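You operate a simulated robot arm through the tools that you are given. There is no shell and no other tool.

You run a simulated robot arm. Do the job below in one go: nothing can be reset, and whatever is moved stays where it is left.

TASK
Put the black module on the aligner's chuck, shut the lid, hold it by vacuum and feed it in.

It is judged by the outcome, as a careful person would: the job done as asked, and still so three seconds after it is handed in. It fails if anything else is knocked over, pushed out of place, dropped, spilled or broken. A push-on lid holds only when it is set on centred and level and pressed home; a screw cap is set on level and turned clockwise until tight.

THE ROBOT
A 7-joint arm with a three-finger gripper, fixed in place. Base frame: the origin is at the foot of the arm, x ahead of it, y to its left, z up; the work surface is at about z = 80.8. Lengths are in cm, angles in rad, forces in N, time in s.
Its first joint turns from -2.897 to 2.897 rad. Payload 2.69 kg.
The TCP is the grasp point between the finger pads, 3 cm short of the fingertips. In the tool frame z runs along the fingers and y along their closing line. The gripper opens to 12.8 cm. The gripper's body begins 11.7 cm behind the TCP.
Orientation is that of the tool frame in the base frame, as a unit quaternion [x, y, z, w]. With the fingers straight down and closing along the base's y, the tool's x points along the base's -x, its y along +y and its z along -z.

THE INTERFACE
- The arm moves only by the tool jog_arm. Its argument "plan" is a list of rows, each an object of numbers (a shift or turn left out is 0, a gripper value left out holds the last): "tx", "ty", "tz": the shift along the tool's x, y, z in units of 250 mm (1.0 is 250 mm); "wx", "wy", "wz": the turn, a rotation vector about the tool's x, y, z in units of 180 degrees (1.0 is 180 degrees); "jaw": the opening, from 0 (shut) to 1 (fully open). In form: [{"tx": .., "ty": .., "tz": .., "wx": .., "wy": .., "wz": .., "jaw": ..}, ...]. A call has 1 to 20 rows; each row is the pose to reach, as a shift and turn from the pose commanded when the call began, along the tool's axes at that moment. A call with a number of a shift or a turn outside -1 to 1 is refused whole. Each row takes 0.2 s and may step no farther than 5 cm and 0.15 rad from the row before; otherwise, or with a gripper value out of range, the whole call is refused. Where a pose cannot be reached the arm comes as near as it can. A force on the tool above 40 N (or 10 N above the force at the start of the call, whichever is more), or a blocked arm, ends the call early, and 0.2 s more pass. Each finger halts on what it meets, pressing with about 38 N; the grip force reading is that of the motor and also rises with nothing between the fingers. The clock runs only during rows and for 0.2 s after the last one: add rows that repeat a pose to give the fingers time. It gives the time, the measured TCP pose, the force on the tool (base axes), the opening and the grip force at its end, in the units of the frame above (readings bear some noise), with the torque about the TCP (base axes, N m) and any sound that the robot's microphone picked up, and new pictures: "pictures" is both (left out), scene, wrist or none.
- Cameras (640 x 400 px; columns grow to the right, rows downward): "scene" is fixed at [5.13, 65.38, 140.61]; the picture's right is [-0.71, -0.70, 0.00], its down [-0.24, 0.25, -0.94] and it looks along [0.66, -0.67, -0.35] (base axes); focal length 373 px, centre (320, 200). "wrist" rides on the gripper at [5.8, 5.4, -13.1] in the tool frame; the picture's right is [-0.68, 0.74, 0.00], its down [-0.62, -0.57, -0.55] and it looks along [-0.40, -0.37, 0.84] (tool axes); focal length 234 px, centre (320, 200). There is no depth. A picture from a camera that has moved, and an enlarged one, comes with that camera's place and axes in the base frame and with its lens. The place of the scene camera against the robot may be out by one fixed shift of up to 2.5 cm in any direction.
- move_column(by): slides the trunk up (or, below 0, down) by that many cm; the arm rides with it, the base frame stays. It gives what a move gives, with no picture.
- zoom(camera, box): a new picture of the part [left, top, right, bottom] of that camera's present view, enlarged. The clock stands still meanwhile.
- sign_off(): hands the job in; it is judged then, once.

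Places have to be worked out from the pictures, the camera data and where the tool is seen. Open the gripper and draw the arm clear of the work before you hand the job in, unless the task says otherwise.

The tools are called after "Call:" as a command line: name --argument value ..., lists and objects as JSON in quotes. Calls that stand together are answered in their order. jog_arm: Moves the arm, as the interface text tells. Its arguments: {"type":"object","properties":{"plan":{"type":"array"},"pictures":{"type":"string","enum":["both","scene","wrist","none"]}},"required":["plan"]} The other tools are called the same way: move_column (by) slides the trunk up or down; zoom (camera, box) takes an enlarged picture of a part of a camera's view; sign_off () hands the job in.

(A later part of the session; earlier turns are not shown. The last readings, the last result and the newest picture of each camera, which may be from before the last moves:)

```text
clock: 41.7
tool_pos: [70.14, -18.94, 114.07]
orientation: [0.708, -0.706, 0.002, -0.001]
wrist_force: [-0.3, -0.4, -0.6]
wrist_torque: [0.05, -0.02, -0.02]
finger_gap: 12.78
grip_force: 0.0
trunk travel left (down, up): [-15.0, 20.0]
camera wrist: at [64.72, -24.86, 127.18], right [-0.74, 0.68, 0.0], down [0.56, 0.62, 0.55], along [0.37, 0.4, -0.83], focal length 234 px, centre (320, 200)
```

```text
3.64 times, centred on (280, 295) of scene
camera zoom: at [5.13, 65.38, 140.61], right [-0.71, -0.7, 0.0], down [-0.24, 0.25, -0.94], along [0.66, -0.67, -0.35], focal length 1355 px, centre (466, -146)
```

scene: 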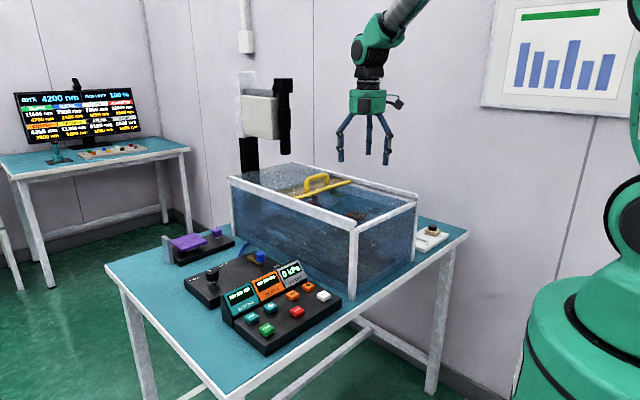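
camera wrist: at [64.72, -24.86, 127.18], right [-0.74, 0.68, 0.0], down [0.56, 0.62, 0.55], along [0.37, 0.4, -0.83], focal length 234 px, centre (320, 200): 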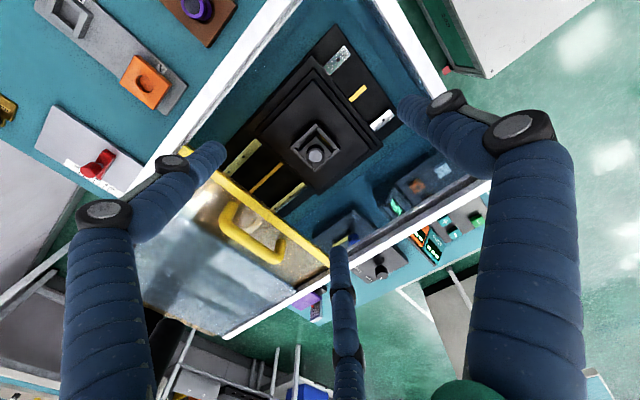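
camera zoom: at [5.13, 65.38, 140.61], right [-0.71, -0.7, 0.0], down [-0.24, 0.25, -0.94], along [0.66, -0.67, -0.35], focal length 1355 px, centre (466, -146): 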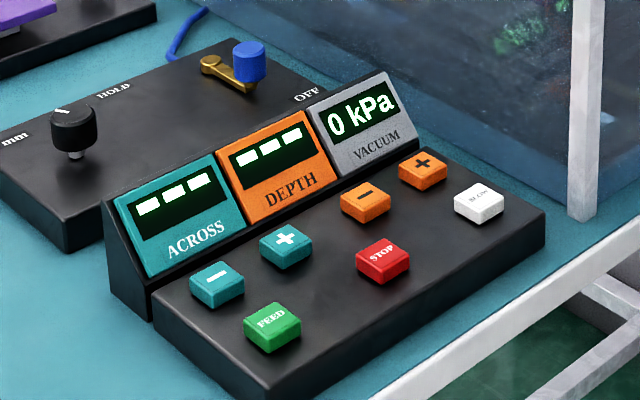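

The module is seated square in the pocket. Next I shut the lid; I zoom on the handle to locate it at its open position.

Call:
zoom --camera "wrist" --box '[180, 170, 340, 290]'

Call:
zoom --camera "scene" --box '[220, 155, 380, 235]'

```text
3.33 times, centred on (260, 230) of wrist
camera zoom: at [64.72, -24.86, 127.18], right [-0.74, 0.68, 0.0], down [0.56, 0.62, 0.55], along [0.37, 0.4, -0.83], focal length 781 px, centre (520, 100)
```

zoom: 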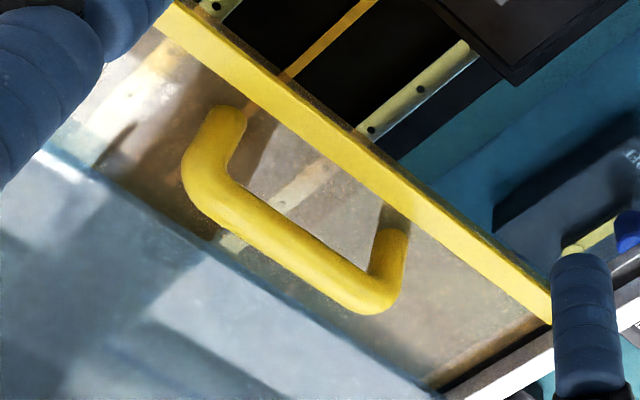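

```text
4.00 times, centred on (300, 195) of scene
camera zoom: at [5.13, 65.38, 140.61], right [-0.71, -0.7, 0.0], down [-0.24, 0.25, -0.94], along [0.66, -0.67, -0.35], focal length 1491 px, centre (400, 220)
```

zoom: 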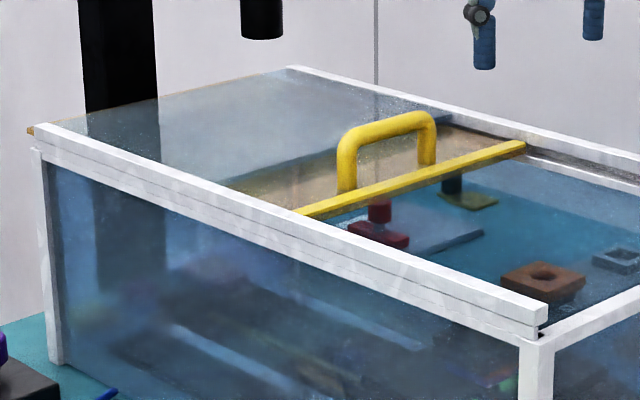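

The bar is at about [85.5, −15.5, 105]. I move over it, narrow the jaws to ~4.5 cm and descend to straddle it again.

Call:
jog_arm --plan '[{"tx": -0.03, "ty": -0.155, "jaw": 0.35}, {"tx": -0.07, "ty": -0.31}, {"tx": -0.1, "ty": -0.465}, {"tx": -0.1376, "ty": -0.62}, {"tx": -0.1376, "ty": -0.62, "tz": 0.12}, {"tx": -0.1376, "ty": -0.62, "tz": 0.2}, {"tx": -0.1376, "ty": -0.62, "tz": 0.27}, {"tx": -0.1376, "ty": -0.62, "tz": 0.32}, {"tx": -0.1376, "ty": -0.62, "tz": 0.32}]' --pictures "both"

Call:
zoom --camera "scene" --box '[270, 130, 380, 220]'

```text
clock: 43.7
tool_pos: [85.7, -15.4, 106.29]
orientation: [0.708, -0.706, 0.001, -0.001]
wrist_force: [0.6, 1.3, -0.7]
wrist_torque: [0.02, 0.03, 0.02]
finger_gap: 4.47
grip_force: 0.1
trunk travel left (down, up): [-15.0, 20.0]
camera wrist: at [80.26, -21.41, 119.39], right [-0.74, 0.68, 0.0], down [0.56, 0.62, 0.55], along [0.37, 0.4, -0.84], focal length 234 px, centre (320, 200)
```

scene: 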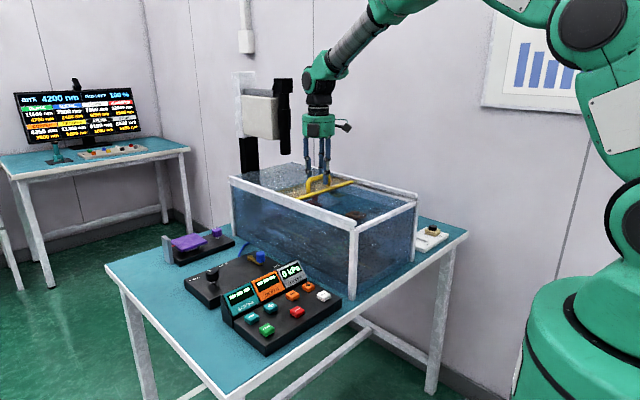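
wrist: 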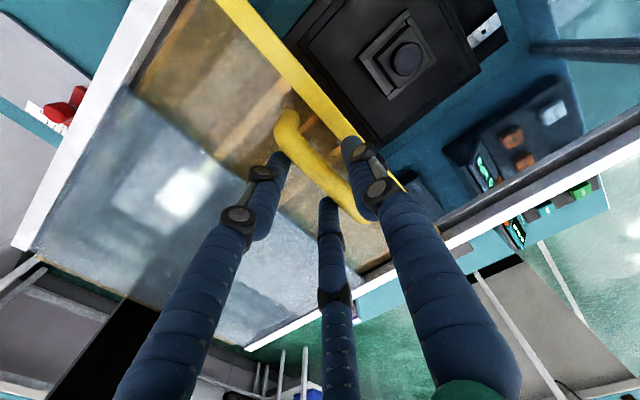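

```text
4.44 times, centred on (325, 175) of scene
camera zoom: at [5.13, 65.38, 140.61], right [-0.71, -0.7, 0.0], down [-0.24, 0.25, -0.94], along [0.66, -0.67, -0.35], focal length 1656 px, centre (298, 311)
```

zoom: 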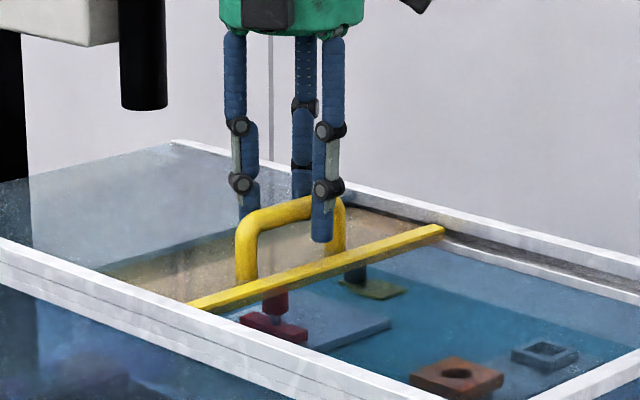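

The fingers straddle the bar with no contact force. I now draw the lid toward −x, 19 cm at moderate speed.

Call:
jog_arm --plan '[{"ty": 0.03}, {"ty": 0.07}, {"ty": 0.12}, {"ty": 0.17}, {"ty": 0.22}, {"ty": 0.27}, {"ty": 0.32}, {"ty": 0.37}, {"ty": 0.42}, {"ty": 0.47}, {"ty": 0.52}, {"ty": 0.57}, {"ty": 0.62}, {"ty": 0.67}, {"ty": 0.72}, {"ty": 0.76}, {"ty": 0.76}]' --pictures "both"

Call:
zoom --camera "scene" --box '[300, 130, 430, 240]'

```text
clock: 47.3
tool_pos: [66.47, -15.45, 106.14]
orientation: [0.708, -0.707, 0.002, -0.002]
wrist_force: [0.2, 0.3, -1.1]
wrist_torque: [-0.03, -0.01, 0.01]
finger_gap: 4.48
grip_force: 0.1
trunk travel left (down, up): [-15.0, 20.0]
camera wrist: at [61.11, -21.36, 119.39], right [-0.74, 0.68, 0.0], down [0.56, 0.62, 0.55], along [0.37, 0.4, -0.83], focal length 234 px, centre (320, 200)
```

scene: 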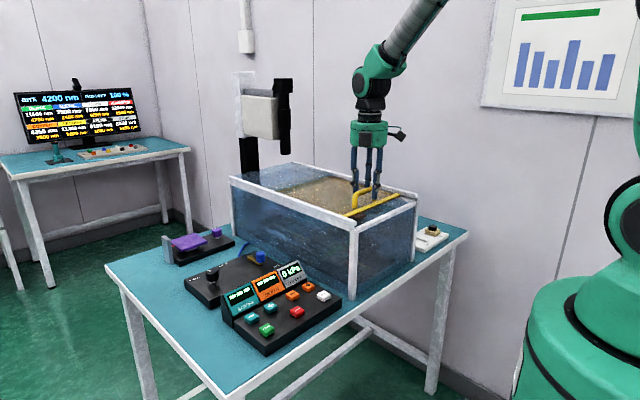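
wrist: 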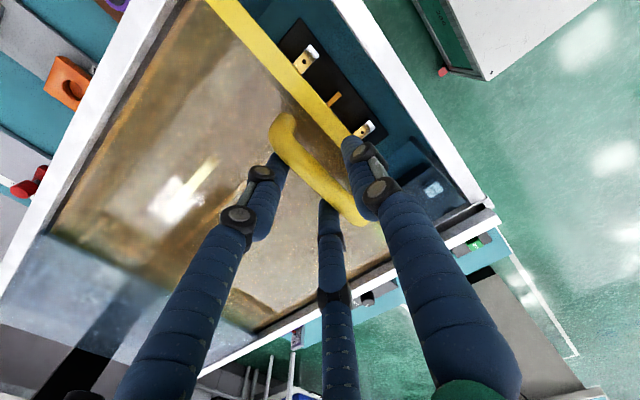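

```text
3.64 times, centred on (365, 185) of scene
camera zoom: at [5.13, 65.38, 140.61], right [-0.71, -0.7, 0.0], down [-0.24, 0.25, -0.94], along [0.66, -0.67, -0.35], focal length 1355 px, centre (156, 254)
```

zoom: 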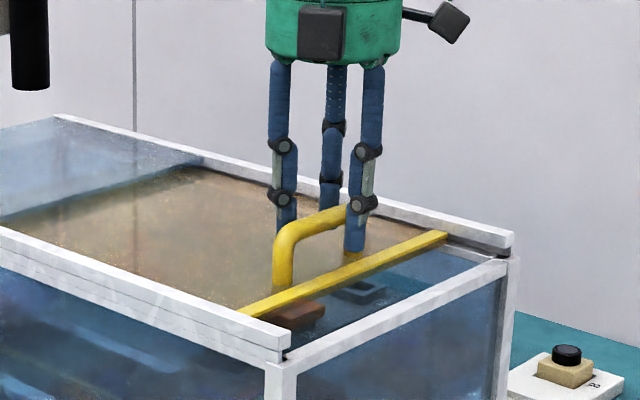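

The lid follows freely. I draw the last stretch slowly (about 5 cm), stopping short to check flushness.

Call:
jog_arm --plan '[{"ty": 0.025}, {"ty": 0.05}, {"ty": 0.075}, {"ty": 0.1}, {"ty": 0.125}, {"ty": 0.15}, {"ty": 0.17}, {"ty": 0.19}, {"ty": 0.205}, {"ty": 0.205}]' --pictures "both"

Call:
zoom --camera "scene" --box '[330, 170, 430, 240]'

```text
clock: 49.5
tool_pos: [61.42, -15.51, 106.25]
orientation: [0.707, -0.707, 0.002, -0.002]
wrist_force: [0.5, -0.5, 1.2]
wrist_torque: [0.02, -0.01, -0.03]
finger_gap: 4.49
grip_force: 0.0
trunk travel left (down, up): [-15.0, 20.0]
camera wrist: at [56.04, -21.42, 119.34], right [-0.74, 0.68, 0.0], down [0.56, 0.62, 0.55], along [0.37, 0.4, -0.83], focal length 234 px, centre (320, 200)
```

scene: 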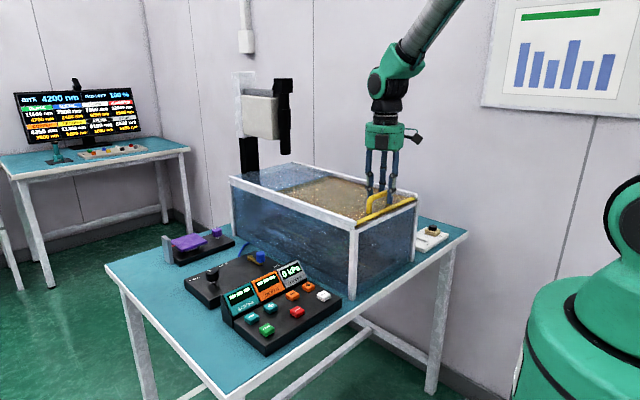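
wrist: 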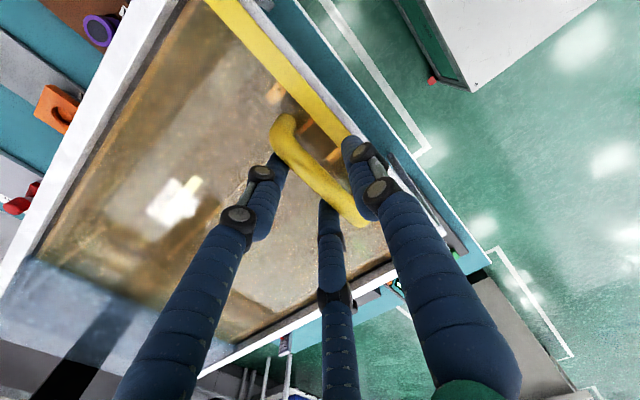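

```text
5.71 times, centred on (380, 205) of scene
camera zoom: at [5.13, 65.38, 140.61], right [-0.71, -0.7, 0.0], down [-0.24, 0.25, -0.94], along [0.66, -0.67, -0.35], focal length 2130 px, centre (-23, 171)
```

zoom: 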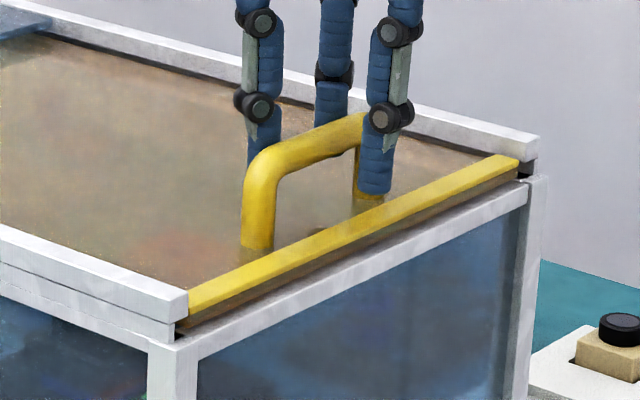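

Compared with the original view, the lid is still about 4 mm short of its initial shut position. I pull slowly a little more, feeling for the stop.

Call:
jog_arm --plan '[{"ty": 0.005}, {"ty": 0.01}, {"ty": 0.015}, {"ty": 0.02}, {"ty": 0.02}]' --pictures "none"

Call:
zoom --camera "scene" --box '[330, 170, 430, 240]'

```text
clock: 50.7
tool_pos: [60.98, -15.55, 106.14]
orientation: [0.708, -0.707, 0.002, -0.001]
wrist_force: [6.0, -1.8, -0.4]
wrist_torque: [-0.01, -0.08, -0.08]
finger_gap: 4.6
grip_force: 0.6
trunk travel left (down, up): [-15.0, 20.0]
```

```text
5.71 times, centred on (380, 205) of scene
camera zoom: at [5.13, 65.38, 140.61], right [-0.71, -0.7, 0.0], down [-0.24, 0.25, -0.94], along [0.66, -0.67, -0.35], focal length 2130 px, centre (-23, 171)
```

zoom: 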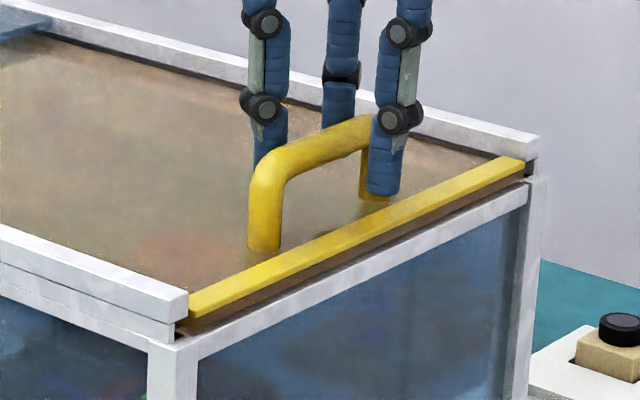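

The force has risen to 6 N and the strip/handle now match the original shut position, so the stop is reached. One small extra nudge confirms it.

Call:
jog_arm --plan '[{"ty": 0.005}, {"ty": 0.008}, {"ty": 0.008}]' --pictures "none"

```text
clock: 51.5
tool_pos: [60.99, -15.46, 106.2]
orientation: [0.708, -0.706, 0.003, -0.001]
wrist_force: [18.8, 0.7, 5.2]
wrist_torque: [0.02, -0.29, -0.05]
finger_gap: 4.7
grip_force: 2.0
trunk travel left (down, up): [-15.0, 20.0]
```

The lid is hard against its stop (18.8 N, no further motion): shut. I release the bar, rise and move over to view the vacuum valve lever.

Call:
jog_arm --plan '[{"ty": -0.016}, {"ty": -0.016, "tz": -0.1}, {"ty": -0.016, "tz": -0.28}, {"ty": -0.016, "tz": -0.48}, {"tx": -0.12, "ty": -0.13, "tz": -0.48}, {"tx": -0.25, "ty": -0.26, "tz": -0.48}, {"tx": -0.38, "ty": -0.39, "tz": -0.48}, {"tx": -0.51, "ty": -0.52, "tz": -0.48}, {"tx": -0.63, "ty": -0.65, "tz": -0.48}, {"tx": -0.75, "ty": -0.78, "tz": -0.48}, {"tx": -0.852, "ty": -0.9, "tz": -0.48, "jaw": 1.0}, {"tx": -0.852, "ty": -0.9, "tz": -0.48}, {"tx": -0.852, "ty": -0.9, "tz": -0.48}]' --pictures "both"

Call:
zoom --camera "wrist" --box '[220, 50, 420, 230]'

Call:
zoom --camera "scene" --box '[340, 180, 430, 250]'

```text
clock: 54.3
tool_pos: [83.26, 5.86, 118.18]
orientation: [0.708, -0.706, 0.001, -0.002]
wrist_force: [-0.7, 0.2, 1.1]
wrist_torque: [0.03, 0.0, 0.01]
finger_gap: 12.79
grip_force: 0.1
trunk travel left (down, up): [-15.0, 20.0]
camera wrist: at [77.87, -0.1, 131.44], right [-0.74, 0.68, 0.0], down [0.56, 0.62, 0.55], along [0.38, 0.4, -0.83], focal length 234 px, centre (320, 200)
```

scene: 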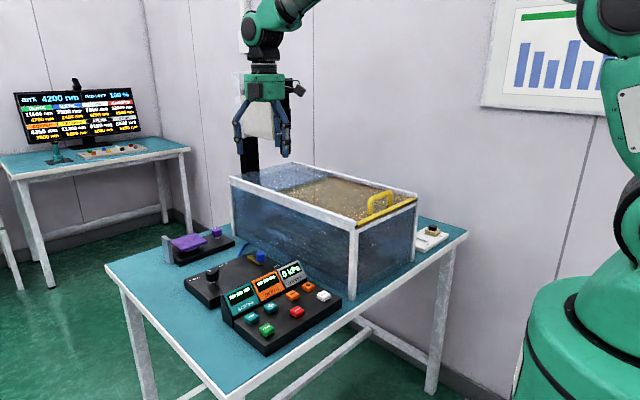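
wrist: 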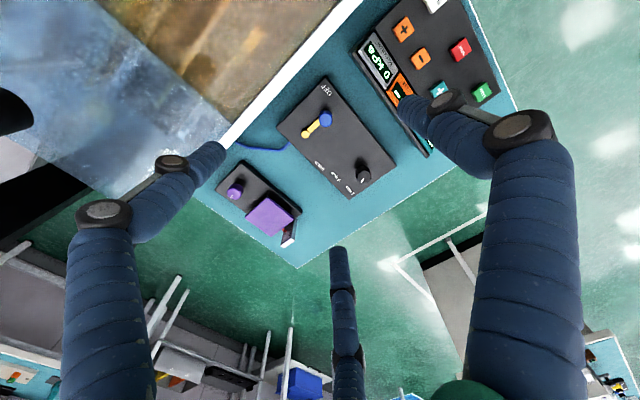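

```text
2.22 times, centred on (320, 140) of wrist
camera zoom: at [77.87, -0.1, 131.44], right [-0.74, 0.68, 0.0], down [0.56, 0.62, 0.55], along [0.38, 0.4, -0.83], focal length 520 px, centre (320, 333)
```

zoom: 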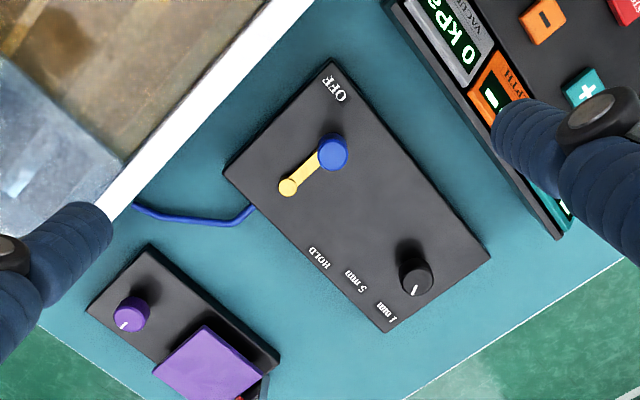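

```text
5.71 times, centred on (385, 215) of scene
camera zoom: at [5.13, 65.38, 140.61], right [-0.71, -0.7, 0.0], down [-0.24, 0.25, -0.94], along [0.66, -0.67, -0.35], focal length 2130 px, centre (-51, 114)
```

zoom: 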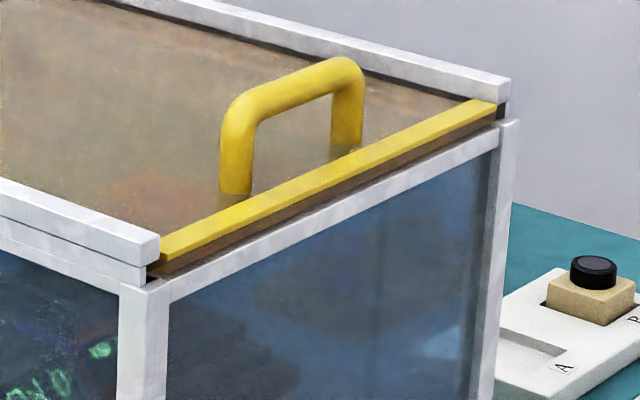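

The lid matches its original shut position. I zoom in on the valve box to understand the lever.

Call:
zoom --camera "wrist" --box '[275, 75, 395, 205]'

Call:
zoom --camera "wrist" --box '[290, 90, 350, 160]'

Call:
zoom --camera "scene" --box '[180, 240, 290, 310]'

Call:
zoom --camera "scene" --box '[230, 240, 280, 280]'

```text
3.08 times, centred on (335, 140) of wrist
camera zoom: at [77.87, -0.1, 131.44], right [-0.74, 0.68, 0.0], down [0.56, 0.62, 0.55], along [0.38, 0.4, -0.83], focal length 720 px, centre (274, 385)
```

zoom: 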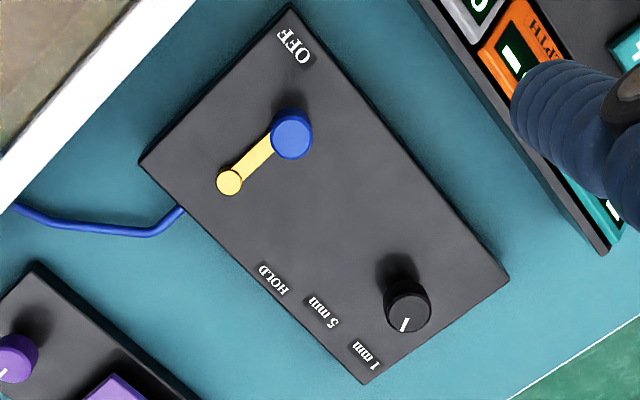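

```text
5.71 times, centred on (320, 125) of wrist
camera zoom: at [77.87, -0.1, 131.44], right [-0.74, 0.68, 0.0], down [0.56, 0.62, 0.55], along [0.38, 0.4, -0.83], focal length 1338 px, centre (320, 629)
```

zoom: 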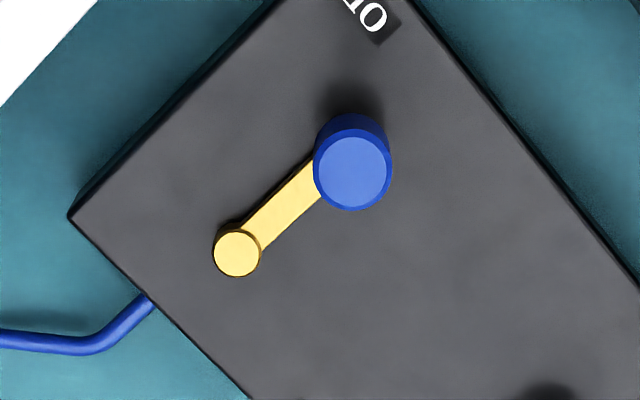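

```text
5.71 times, centred on (235, 275) of scene
camera zoom: at [5.13, 65.38, 140.61], right [-0.71, -0.7, 0.0], down [-0.24, 0.25, -0.94], along [0.66, -0.67, -0.35], focal length 2130 px, centre (806, -229)
```

zoom: 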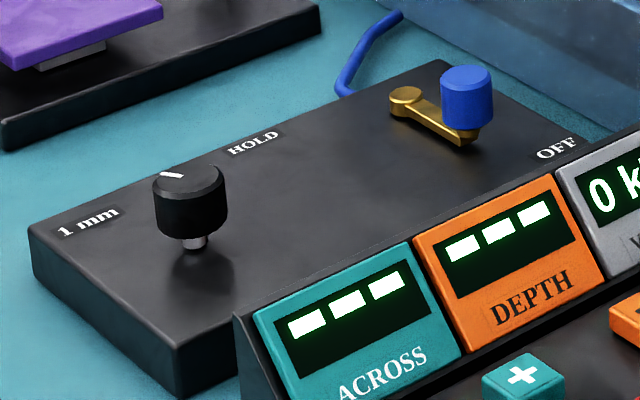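

```text
10.00 times, centred on (255, 260) of scene
camera zoom: at [5.13, 65.38, 140.61], right [-0.71, -0.7, 0.0], down [-0.24, 0.25, -0.94], along [0.66, -0.67, -0.35], focal length 3727 px, centre (970, -400)
```

zoom: 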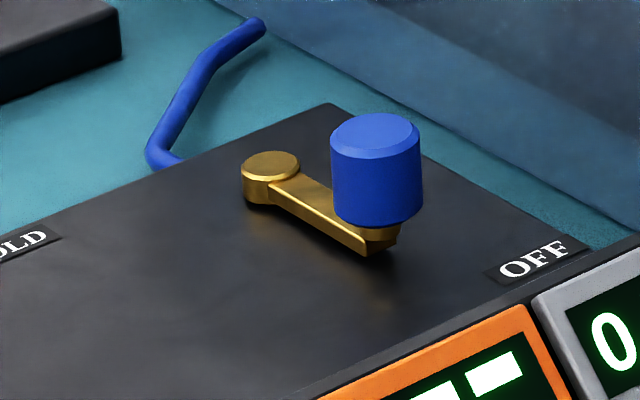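

The valve pivots on the gold boss at about [89.8, 8.7]; the blue knob on the lever end is at about [84.75, 9], pointing to OFF, and HOLD lies about 90° clockwise (toward +y). I move above the knob with jaws ~5.4 cm and check.

Call:
jog_arm --plan '[{"tx": -0.126, "ty": -0.06, "tz": 0.1, "jaw": 0.42}, {"tx": -0.126, "ty": -0.06, "tz": 0.28}, {"tx": -0.126, "ty": -0.06, "tz": 0.46}, {"tx": -0.126, "ty": -0.06, "tz": 0.62}, {"tx": -0.126, "ty": -0.06, "tz": 0.76}, {"tx": -0.126, "ty": -0.06, "tz": 0.83}, {"tx": -0.126, "ty": -0.06, "tz": 0.83}]' --pictures "both"

Call:
zoom --camera "wrist" --box '[250, 80, 390, 210]'

Call:
zoom --camera "scene" --box '[210, 200, 310, 290]'

```text
clock: 55.9
tool_pos: [84.95, 8.88, 97.4]
orientation: [0.708, -0.706, 0.002, -0.002]
wrist_force: [0.0, 0.3, -0.3]
wrist_torque: [0.0, 0.04, -0.01]
finger_gap: 5.39
grip_force: 0.1
trunk travel left (down, up): [-15.0, 20.0]
camera wrist: at [79.52, 3.06, 110.61], right [-0.74, 0.68, 0.0], down [0.56, 0.62, 0.55], along [0.37, 0.4, -0.83], focal length 234 px, centre (320, 200)
```

scene: 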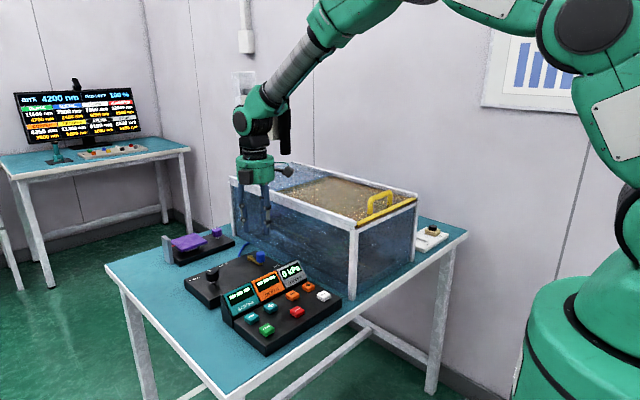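
wrist: 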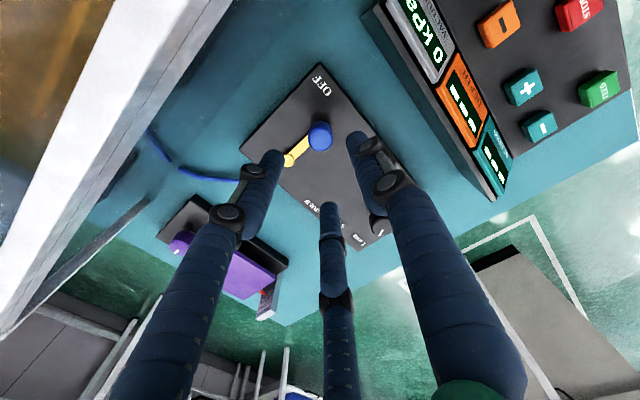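

```text
3.08 times, centred on (320, 145) of wrist
camera zoom: at [79.52, 3.06, 110.61], right [-0.74, 0.68, 0.0], down [0.56, 0.62, 0.55], along [0.37, 0.4, -0.83], focal length 720 px, centre (320, 369)
```

zoom: 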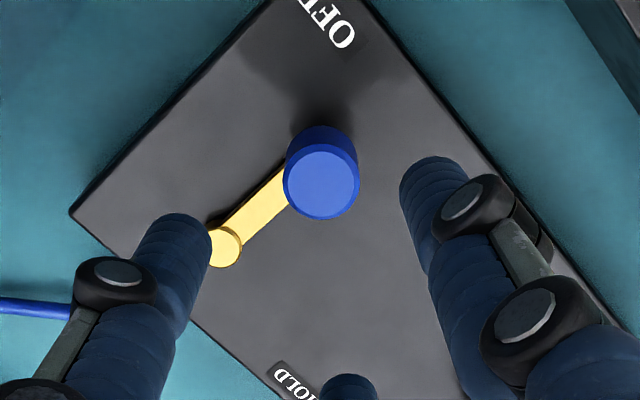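

```text
4.44 times, centred on (260, 245) of scene
camera zoom: at [5.13, 65.38, 140.61], right [-0.71, -0.7, 0.0], down [-0.24, 0.25, -0.94], along [0.66, -0.67, -0.35], focal length 1656 px, centre (587, 0)
```

zoom: 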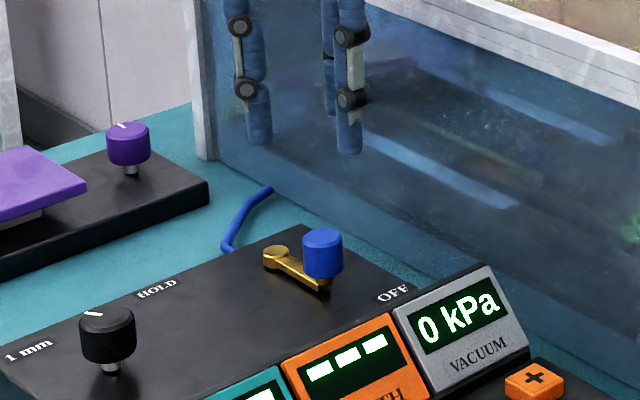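

Knob centre ≈[84.8, 8.9], top z≈87; pivot ≈[89.9, 8.8] (radius ≈5.1). I descend to tips just above the knob top and check heights in the scene view.

Call:
jog_arm --plan '[{"ty": 0.004, "tz": 0.1}, {"ty": 0.004, "tz": 0.2}, {"ty": 0.004, "tz": 0.256}, {"ty": 0.004, "tz": 0.256}]' --pictures "wrist"

Call:
zoom --camera "scene" --box '[225, 215, 295, 280]'

Call:
zoom --camera "wrist" --box '[250, 90, 390, 220]'

```text
clock: 56.9
tool_pos: [84.72, 8.94, 91.25]
orientation: [0.708, -0.706, 0.002, -0.002]
wrist_force: [-0.9, -0.8, -0.3]
wrist_torque: [-0.02, 0.02, 0.01]
finger_gap: 5.39
grip_force: 0.0
trunk travel left (down, up): [-15.0, 20.0]
camera wrist: at [79.37, 3.09, 104.33], right [-0.74, 0.68, 0.0], down [0.56, 0.62, 0.55], along [0.37, 0.4, -0.83], focal length 234 px, centre (320, 200)
```

wrist: 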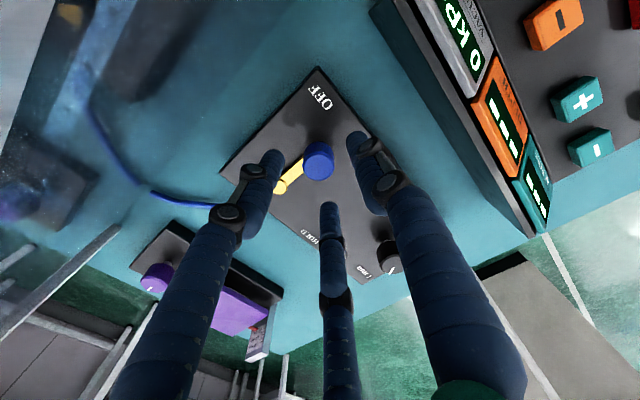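

```text
6.15 times, centred on (260, 248) of scene
camera zoom: at [5.13, 65.38, 140.61], right [-0.71, -0.7, 0.0], down [-0.24, 0.25, -0.94], along [0.66, -0.67, -0.35], focal length 2294 px, centre (689, -92)
```

zoom: 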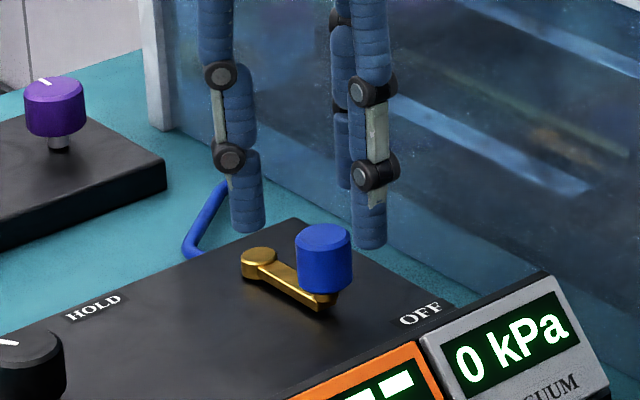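

```text
3.08 times, centred on (320, 155) of wrist
camera zoom: at [79.37, 3.09, 104.33], right [-0.74, 0.68, 0.0], down [0.56, 0.62, 0.55], along [0.37, 0.4, -0.83], focal length 720 px, centre (320, 338)
```

zoom: 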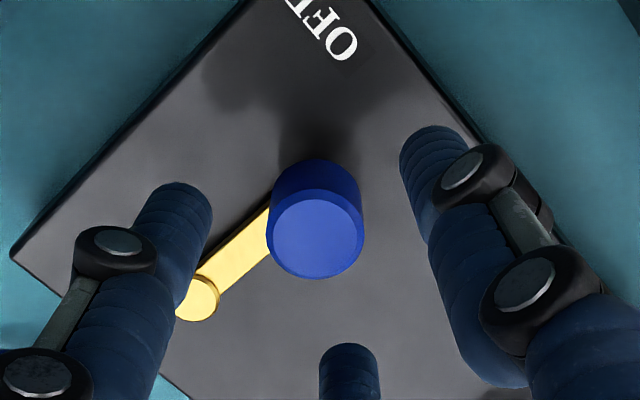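

Tips are ~1 cm above the knob top, centred. I lower 2.5 cm around the knob and narrow to a loose cage (3.2 cm).

Call:
jog_arm --plan '[{"tz": 0.04}, {"tz": 0.08}, {"tz": 0.1}, {"tz": 0.1, "jaw": 0.3}, {"tz": 0.1, "jaw": 0.25}, {"tz": 0.1}]' --pictures "wrist"

Call:
zoom --camera "wrist" --box '[250, 90, 390, 220]'

Call:
zoom --camera "scene" --box '[225, 215, 295, 280]'

```text
clock: 58.3
tool_pos: [84.78, 8.95, 88.59]
orientation: [0.708, -0.706, 0.002, -0.002]
wrist_force: [1.0, 0.5, -0.5]
wrist_torque: [0.0, -0.02, -0.03]
finger_gap: 3.2
grip_force: 0.1
trunk travel left (down, up): [-15.0, 20.0]
camera wrist: at [79.34, 3.03, 101.81], right [-0.74, 0.68, 0.0], down [0.56, 0.62, 0.55], along [0.37, 0.4, -0.83], focal length 234 px, centre (320, 200)
```

wrist: 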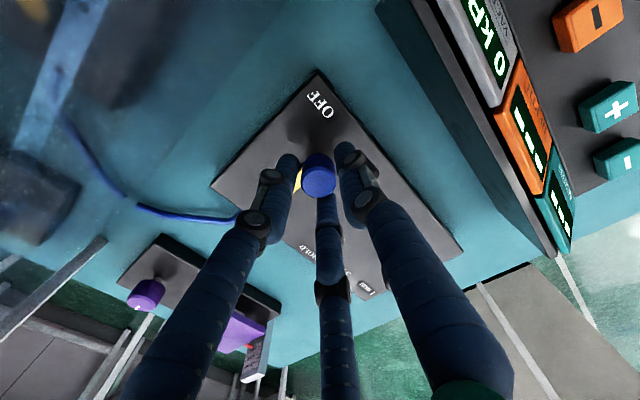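

```text
3.08 times, centred on (320, 155) of wrist
camera zoom: at [79.34, 3.03, 101.81], right [-0.74, 0.68, 0.0], down [0.56, 0.62, 0.55], along [0.37, 0.4, -0.83], focal length 720 px, centre (320, 338)
```

zoom: 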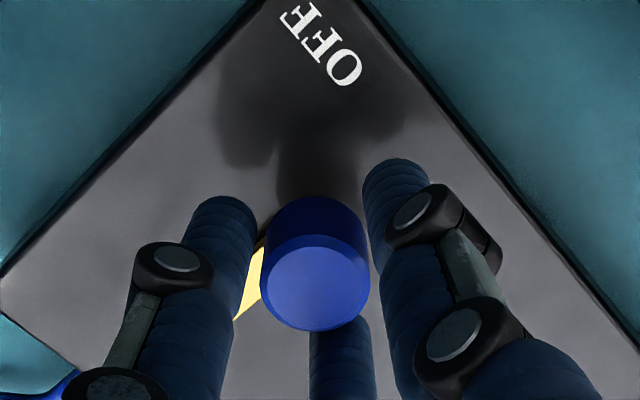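

```text
6.15 times, centred on (260, 248) of scene
camera zoom: at [5.13, 65.38, 140.61], right [-0.71, -0.7, 0.0], down [-0.24, 0.25, -0.94], along [0.66, -0.67, -0.35], focal length 2294 px, centre (689, -92)
```

zoom: 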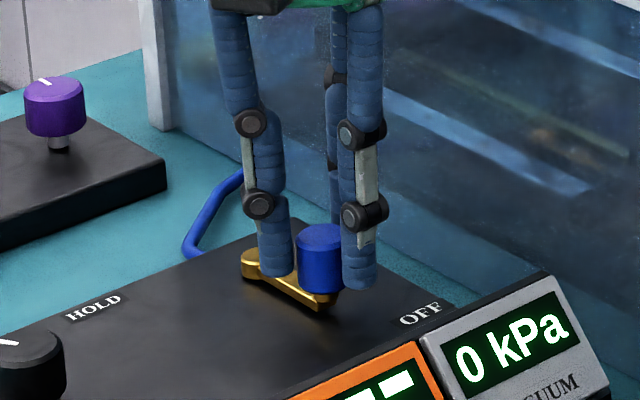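

The knob is caged with no contact force. I sweep along the first half of the arc (180°→135°) and watch the force.

Call:
jog_arm --plan '[{"tx": -0.024, "ty": -0.0024}, {"tx": -0.05, "ty": -0.0076}, {"tx": -0.0748, "ty": -0.016}, {"tx": -0.0986, "ty": -0.028}, {"tx": -0.1204, "ty": -0.0424}, {"tx": -0.1404, "ty": -0.06}, {"tx": -0.1404, "ty": -0.06}]' --pictures "both"

Call:
zoom --camera "scene" --box '[225, 215, 295, 280]'

Call:
zoom --camera "wrist" --box '[250, 90, 390, 220]'

```text
clock: 59.9
tool_pos: [86.22, 12.5, 88.62]
orientation: [0.708, -0.707, 0.001, -0.001]
wrist_force: [-2.9, 0.9, -1.3]
wrist_torque: [0.0, 0.05, -0.01]
finger_gap: 3.42
grip_force: 1.7
trunk travel left (down, up): [-15.0, 20.0]
camera wrist: at [80.84, 6.58, 101.75], right [-0.74, 0.68, 0.0], down [0.56, 0.62, 0.55], along [0.37, 0.4, -0.83], focal length 234 px, centre (320, 200)
```

scene: 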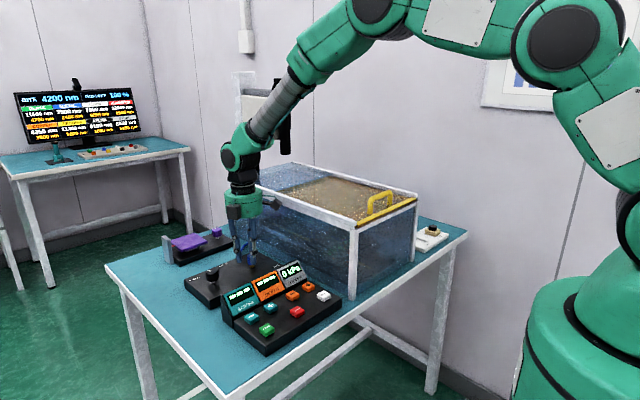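
wrist: 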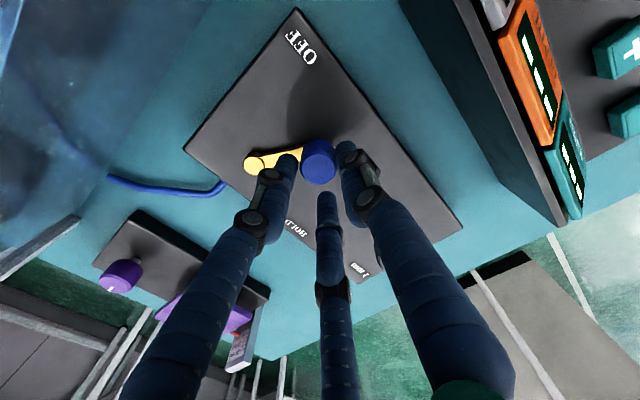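

```text
6.15 times, centred on (260, 248) of scene
camera zoom: at [5.13, 65.38, 140.61], right [-0.71, -0.7, 0.0], down [-0.24, 0.25, -0.94], along [0.66, -0.67, -0.35], focal length 2294 px, centre (689, -92)
```

zoom: 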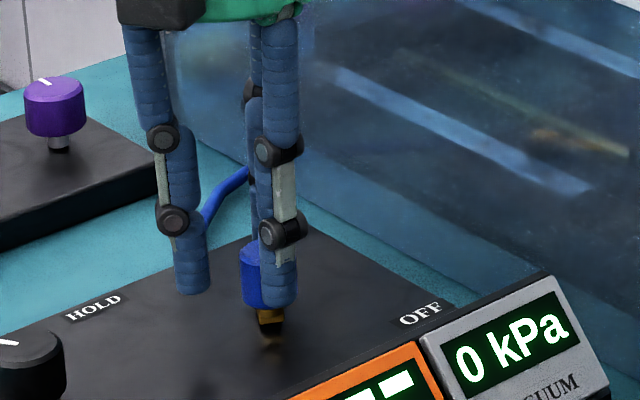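

```text
3.08 times, centred on (320, 155) of wrist
camera zoom: at [80.84, 6.58, 101.75], right [-0.74, 0.68, 0.0], down [0.56, 0.62, 0.55], along [0.37, 0.4, -0.83], focal length 720 px, centre (320, 338)
```

zoom: 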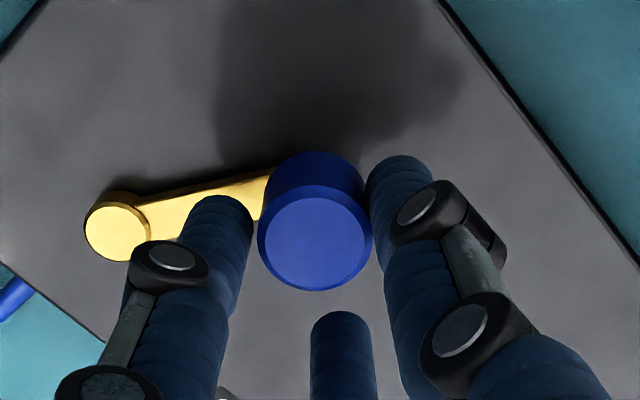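

The lever turns easily (~3 N). I continue the sweep from 135° to 90° (toward HOLD).

Call:
jog_arm --plan '[{"tx": -0.0176, "ty": -0.02}, {"tx": -0.032, "ty": -0.0418}, {"tx": -0.044, "ty": -0.0656}, {"tx": -0.0524, "ty": -0.0904}, {"tx": -0.0576, "ty": -0.1164}, {"tx": -0.0592, "ty": -0.1428}, {"tx": -0.0592, "ty": -0.1428}]' --pictures "both"

Call:
zoom --camera "scene" --box '[205, 215, 315, 300]'

Call:
zoom --camera "wrist" --box '[250, 90, 390, 220]'

```text
clock: 61.0
tool_pos: [88.24, 14.32, 88.46]
orientation: [0.708, -0.707, 0.0, 0.001]
wrist_force: [-16.1, 17.6, 1.3]
wrist_torque: [0.49, 0.55, -0.44]
finger_gap: 4.24
grip_force: 8.2
trunk travel left (down, up): [-15.0, 20.0]
stopped in row 5: the force on the tool passed its limit at 43 N (the readings are from after the stop); the commanded pose is now the measured one
camera wrist: at [82.89, 8.33, 101.54], right [-0.74, 0.68, 0.0], down [0.57, 0.62, 0.55], along [0.37, 0.4, -0.84], focal length 234 px, centre (320, 200)
```

scene: 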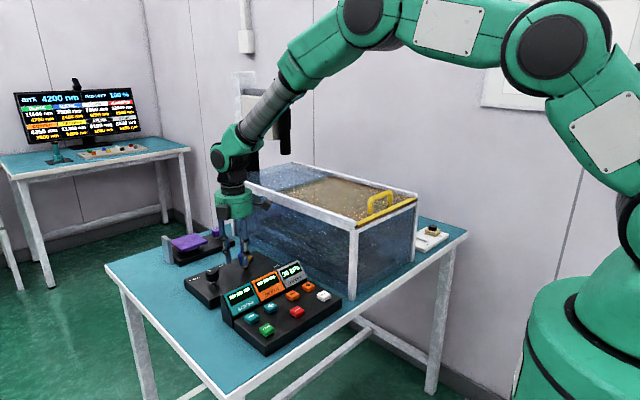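
wrist: 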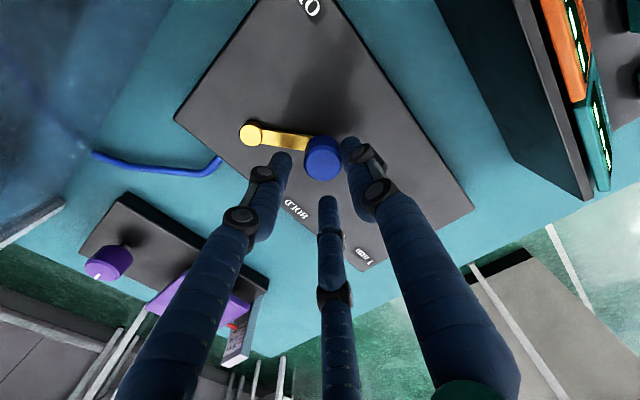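

```text
4.71 times, centred on (260, 258) of scene
camera zoom: at [5.13, 65.38, 140.61], right [-0.71, -0.7, 0.0], down [-0.24, 0.25, -0.94], along [0.66, -0.67, -0.35], focal length 1754 px, centre (602, -71)
```

zoom: 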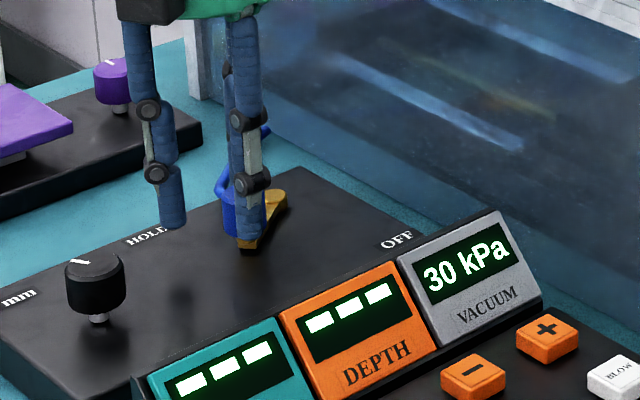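

```text
3.08 times, centred on (320, 155) of wrist
camera zoom: at [82.89, 8.33, 101.54], right [-0.74, 0.68, 0.0], down [0.57, 0.62, 0.55], along [0.37, 0.4, -0.84], focal length 720 px, centre (320, 338)
```

zoom: 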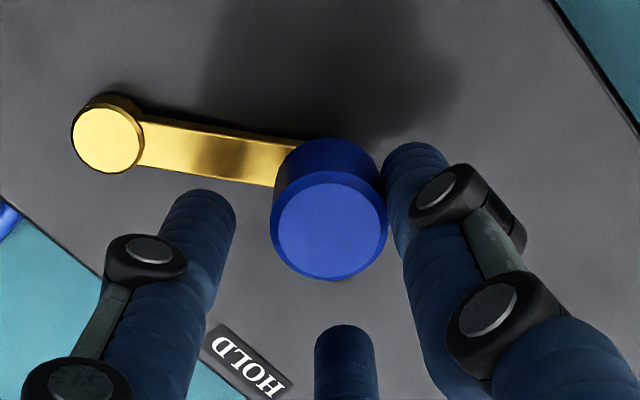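

The vacuum display now reads 30 kPa, and the lever resisted at about 120° (force mostly radial — I was pushing off-line). I relax the tool back toward the knob's centre and watch the display.

Call:
jog_arm --plan '[{"tx": 0.012, "ty": 0.012}, {"tx": 0.026, "ty": 0.026}, {"tx": 0.038, "ty": 0.038}, {"tx": 0.038, "ty": 0.038}, {"tx": 0.038, "ty": 0.038}]' --pictures "both"

Call:
zoom --camera "scene" --box '[205, 215, 315, 300]'

Call:
zoom --camera "wrist" --box '[250, 90, 390, 220]'

```text
clock: 62.2
tool_pos: [87.38, 13.05, 88.53]
orientation: [0.708, -0.707, 0.001, 0.0]
wrist_force: [-17.1, 13.2, -4.3]
wrist_torque: [0.32, 0.41, -0.29]
finger_gap: 4.33
grip_force: 8.1
trunk travel left (down, up): [-15.0, 20.0]
camera wrist: at [82.05, 7.2, 101.63], right [-0.74, 0.68, 0.0], down [0.56, 0.62, 0.55], along [0.37, 0.4, -0.84], focal length 234 px, centre (320, 200)
```

scene: 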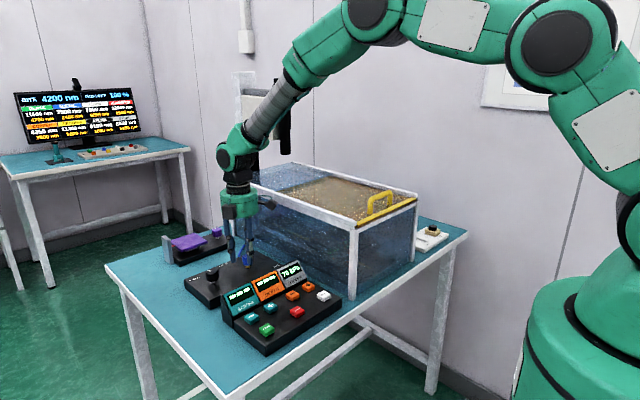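
wrist: 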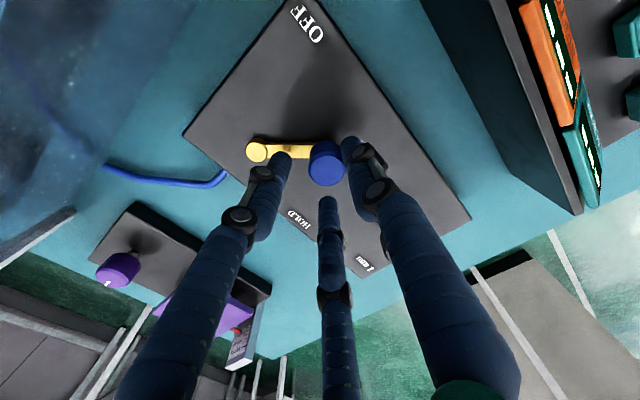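

```text
4.71 times, centred on (260, 258) of scene
camera zoom: at [5.13, 65.38, 140.61], right [-0.71, -0.7, 0.0], down [-0.24, 0.25, -0.94], along [0.66, -0.67, -0.35], focal length 1754 px, centre (602, -71)
```

zoom: 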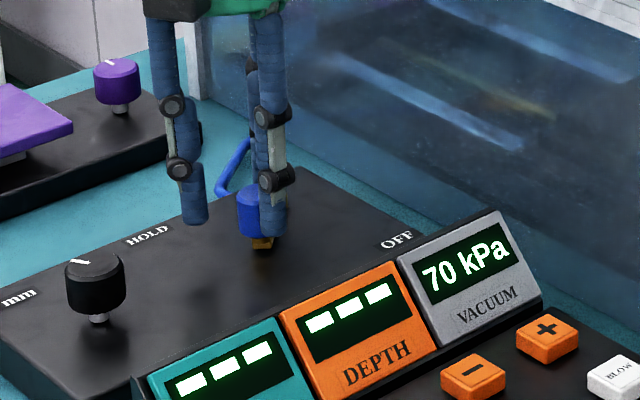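

```text
3.08 times, centred on (320, 155) of wrist
camera zoom: at [82.05, 7.2, 101.63], right [-0.74, 0.68, 0.0], down [0.56, 0.62, 0.55], along [0.37, 0.4, -0.84], focal length 720 px, centre (320, 338)
```

zoom: 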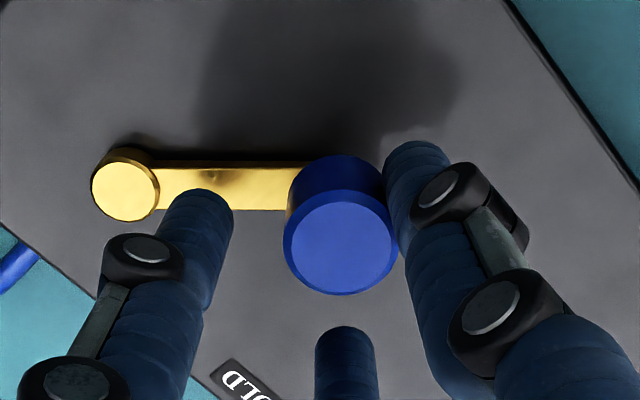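

Vacuum has climbed to 70 kPa. The jam is because the right-hand finger lies in the path of the lever bar as it swings; I open the jaws and rise clear to see where the lever rests.

Call:
jog_arm --plan '[{"jaw": 0.42}, {"jaw": 0.45}, {"tz": -0.06}, {"tz": -0.16}, {"tz": -0.3}, {"tz": -0.3}]' --pictures "both"

Call:
zoom --camera "scene" --box '[205, 215, 315, 300]'

Call:
zoom --camera "wrist" --box '[250, 60, 390, 190]'

```text
clock: 63.6
tool_pos: [87.34, 12.92, 96.09]
orientation: [0.707, -0.707, 0.001, 0.0]
wrist_force: [-0.8, -0.1, 0.8]
wrist_torque: [0.02, 0.01, 0.01]
finger_gap: 5.77
grip_force: 0.0
trunk travel left (down, up): [-15.0, 20.0]
camera wrist: at [81.91, 7.08, 109.18], right [-0.74, 0.68, 0.0], down [0.56, 0.62, 0.55], along [0.37, 0.4, -0.84], focal length 234 px, centre (320, 200)
```

scene: 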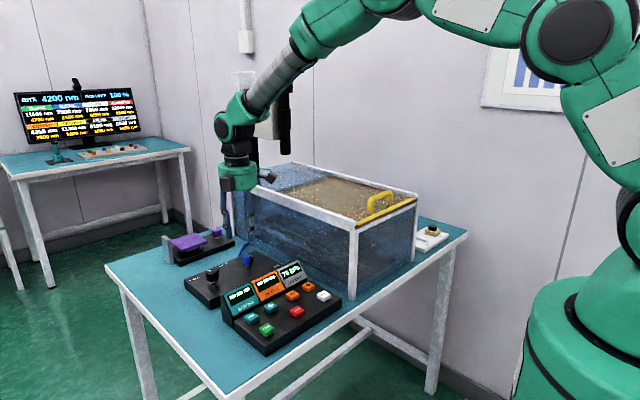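
wrist: 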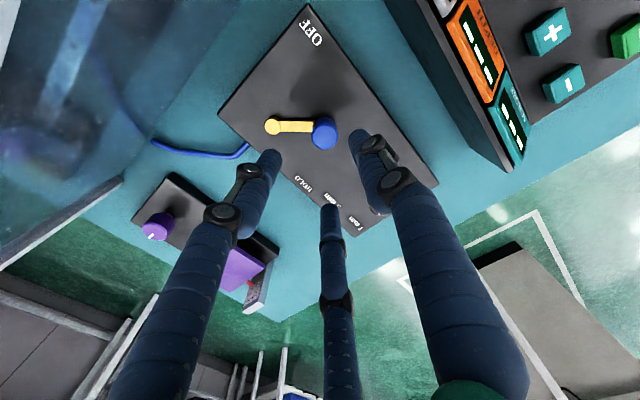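

```text
4.71 times, centred on (260, 258) of scene
camera zoom: at [5.13, 65.38, 140.61], right [-0.71, -0.7, 0.0], down [-0.24, 0.25, -0.94], along [0.66, -0.67, -0.35], focal length 1754 px, centre (602, -71)
```

zoom: 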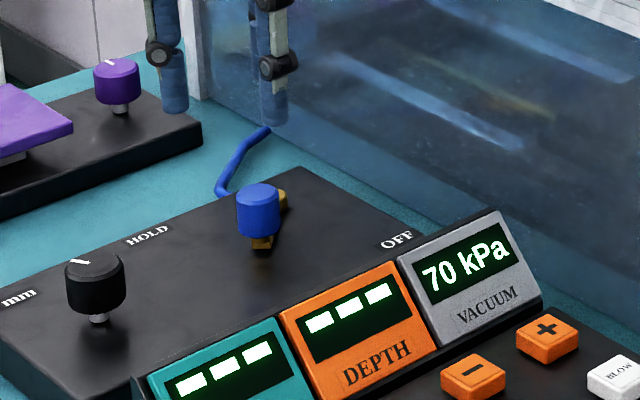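

```text
3.08 times, centred on (320, 125) of wrist
camera zoom: at [81.91, 7.08, 109.18], right [-0.74, 0.68, 0.0], down [0.56, 0.62, 0.55], along [0.37, 0.4, -0.84], focal length 720 px, centre (320, 431)
```

zoom: 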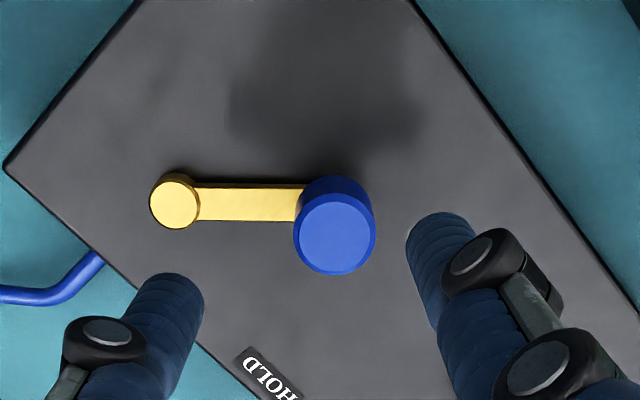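

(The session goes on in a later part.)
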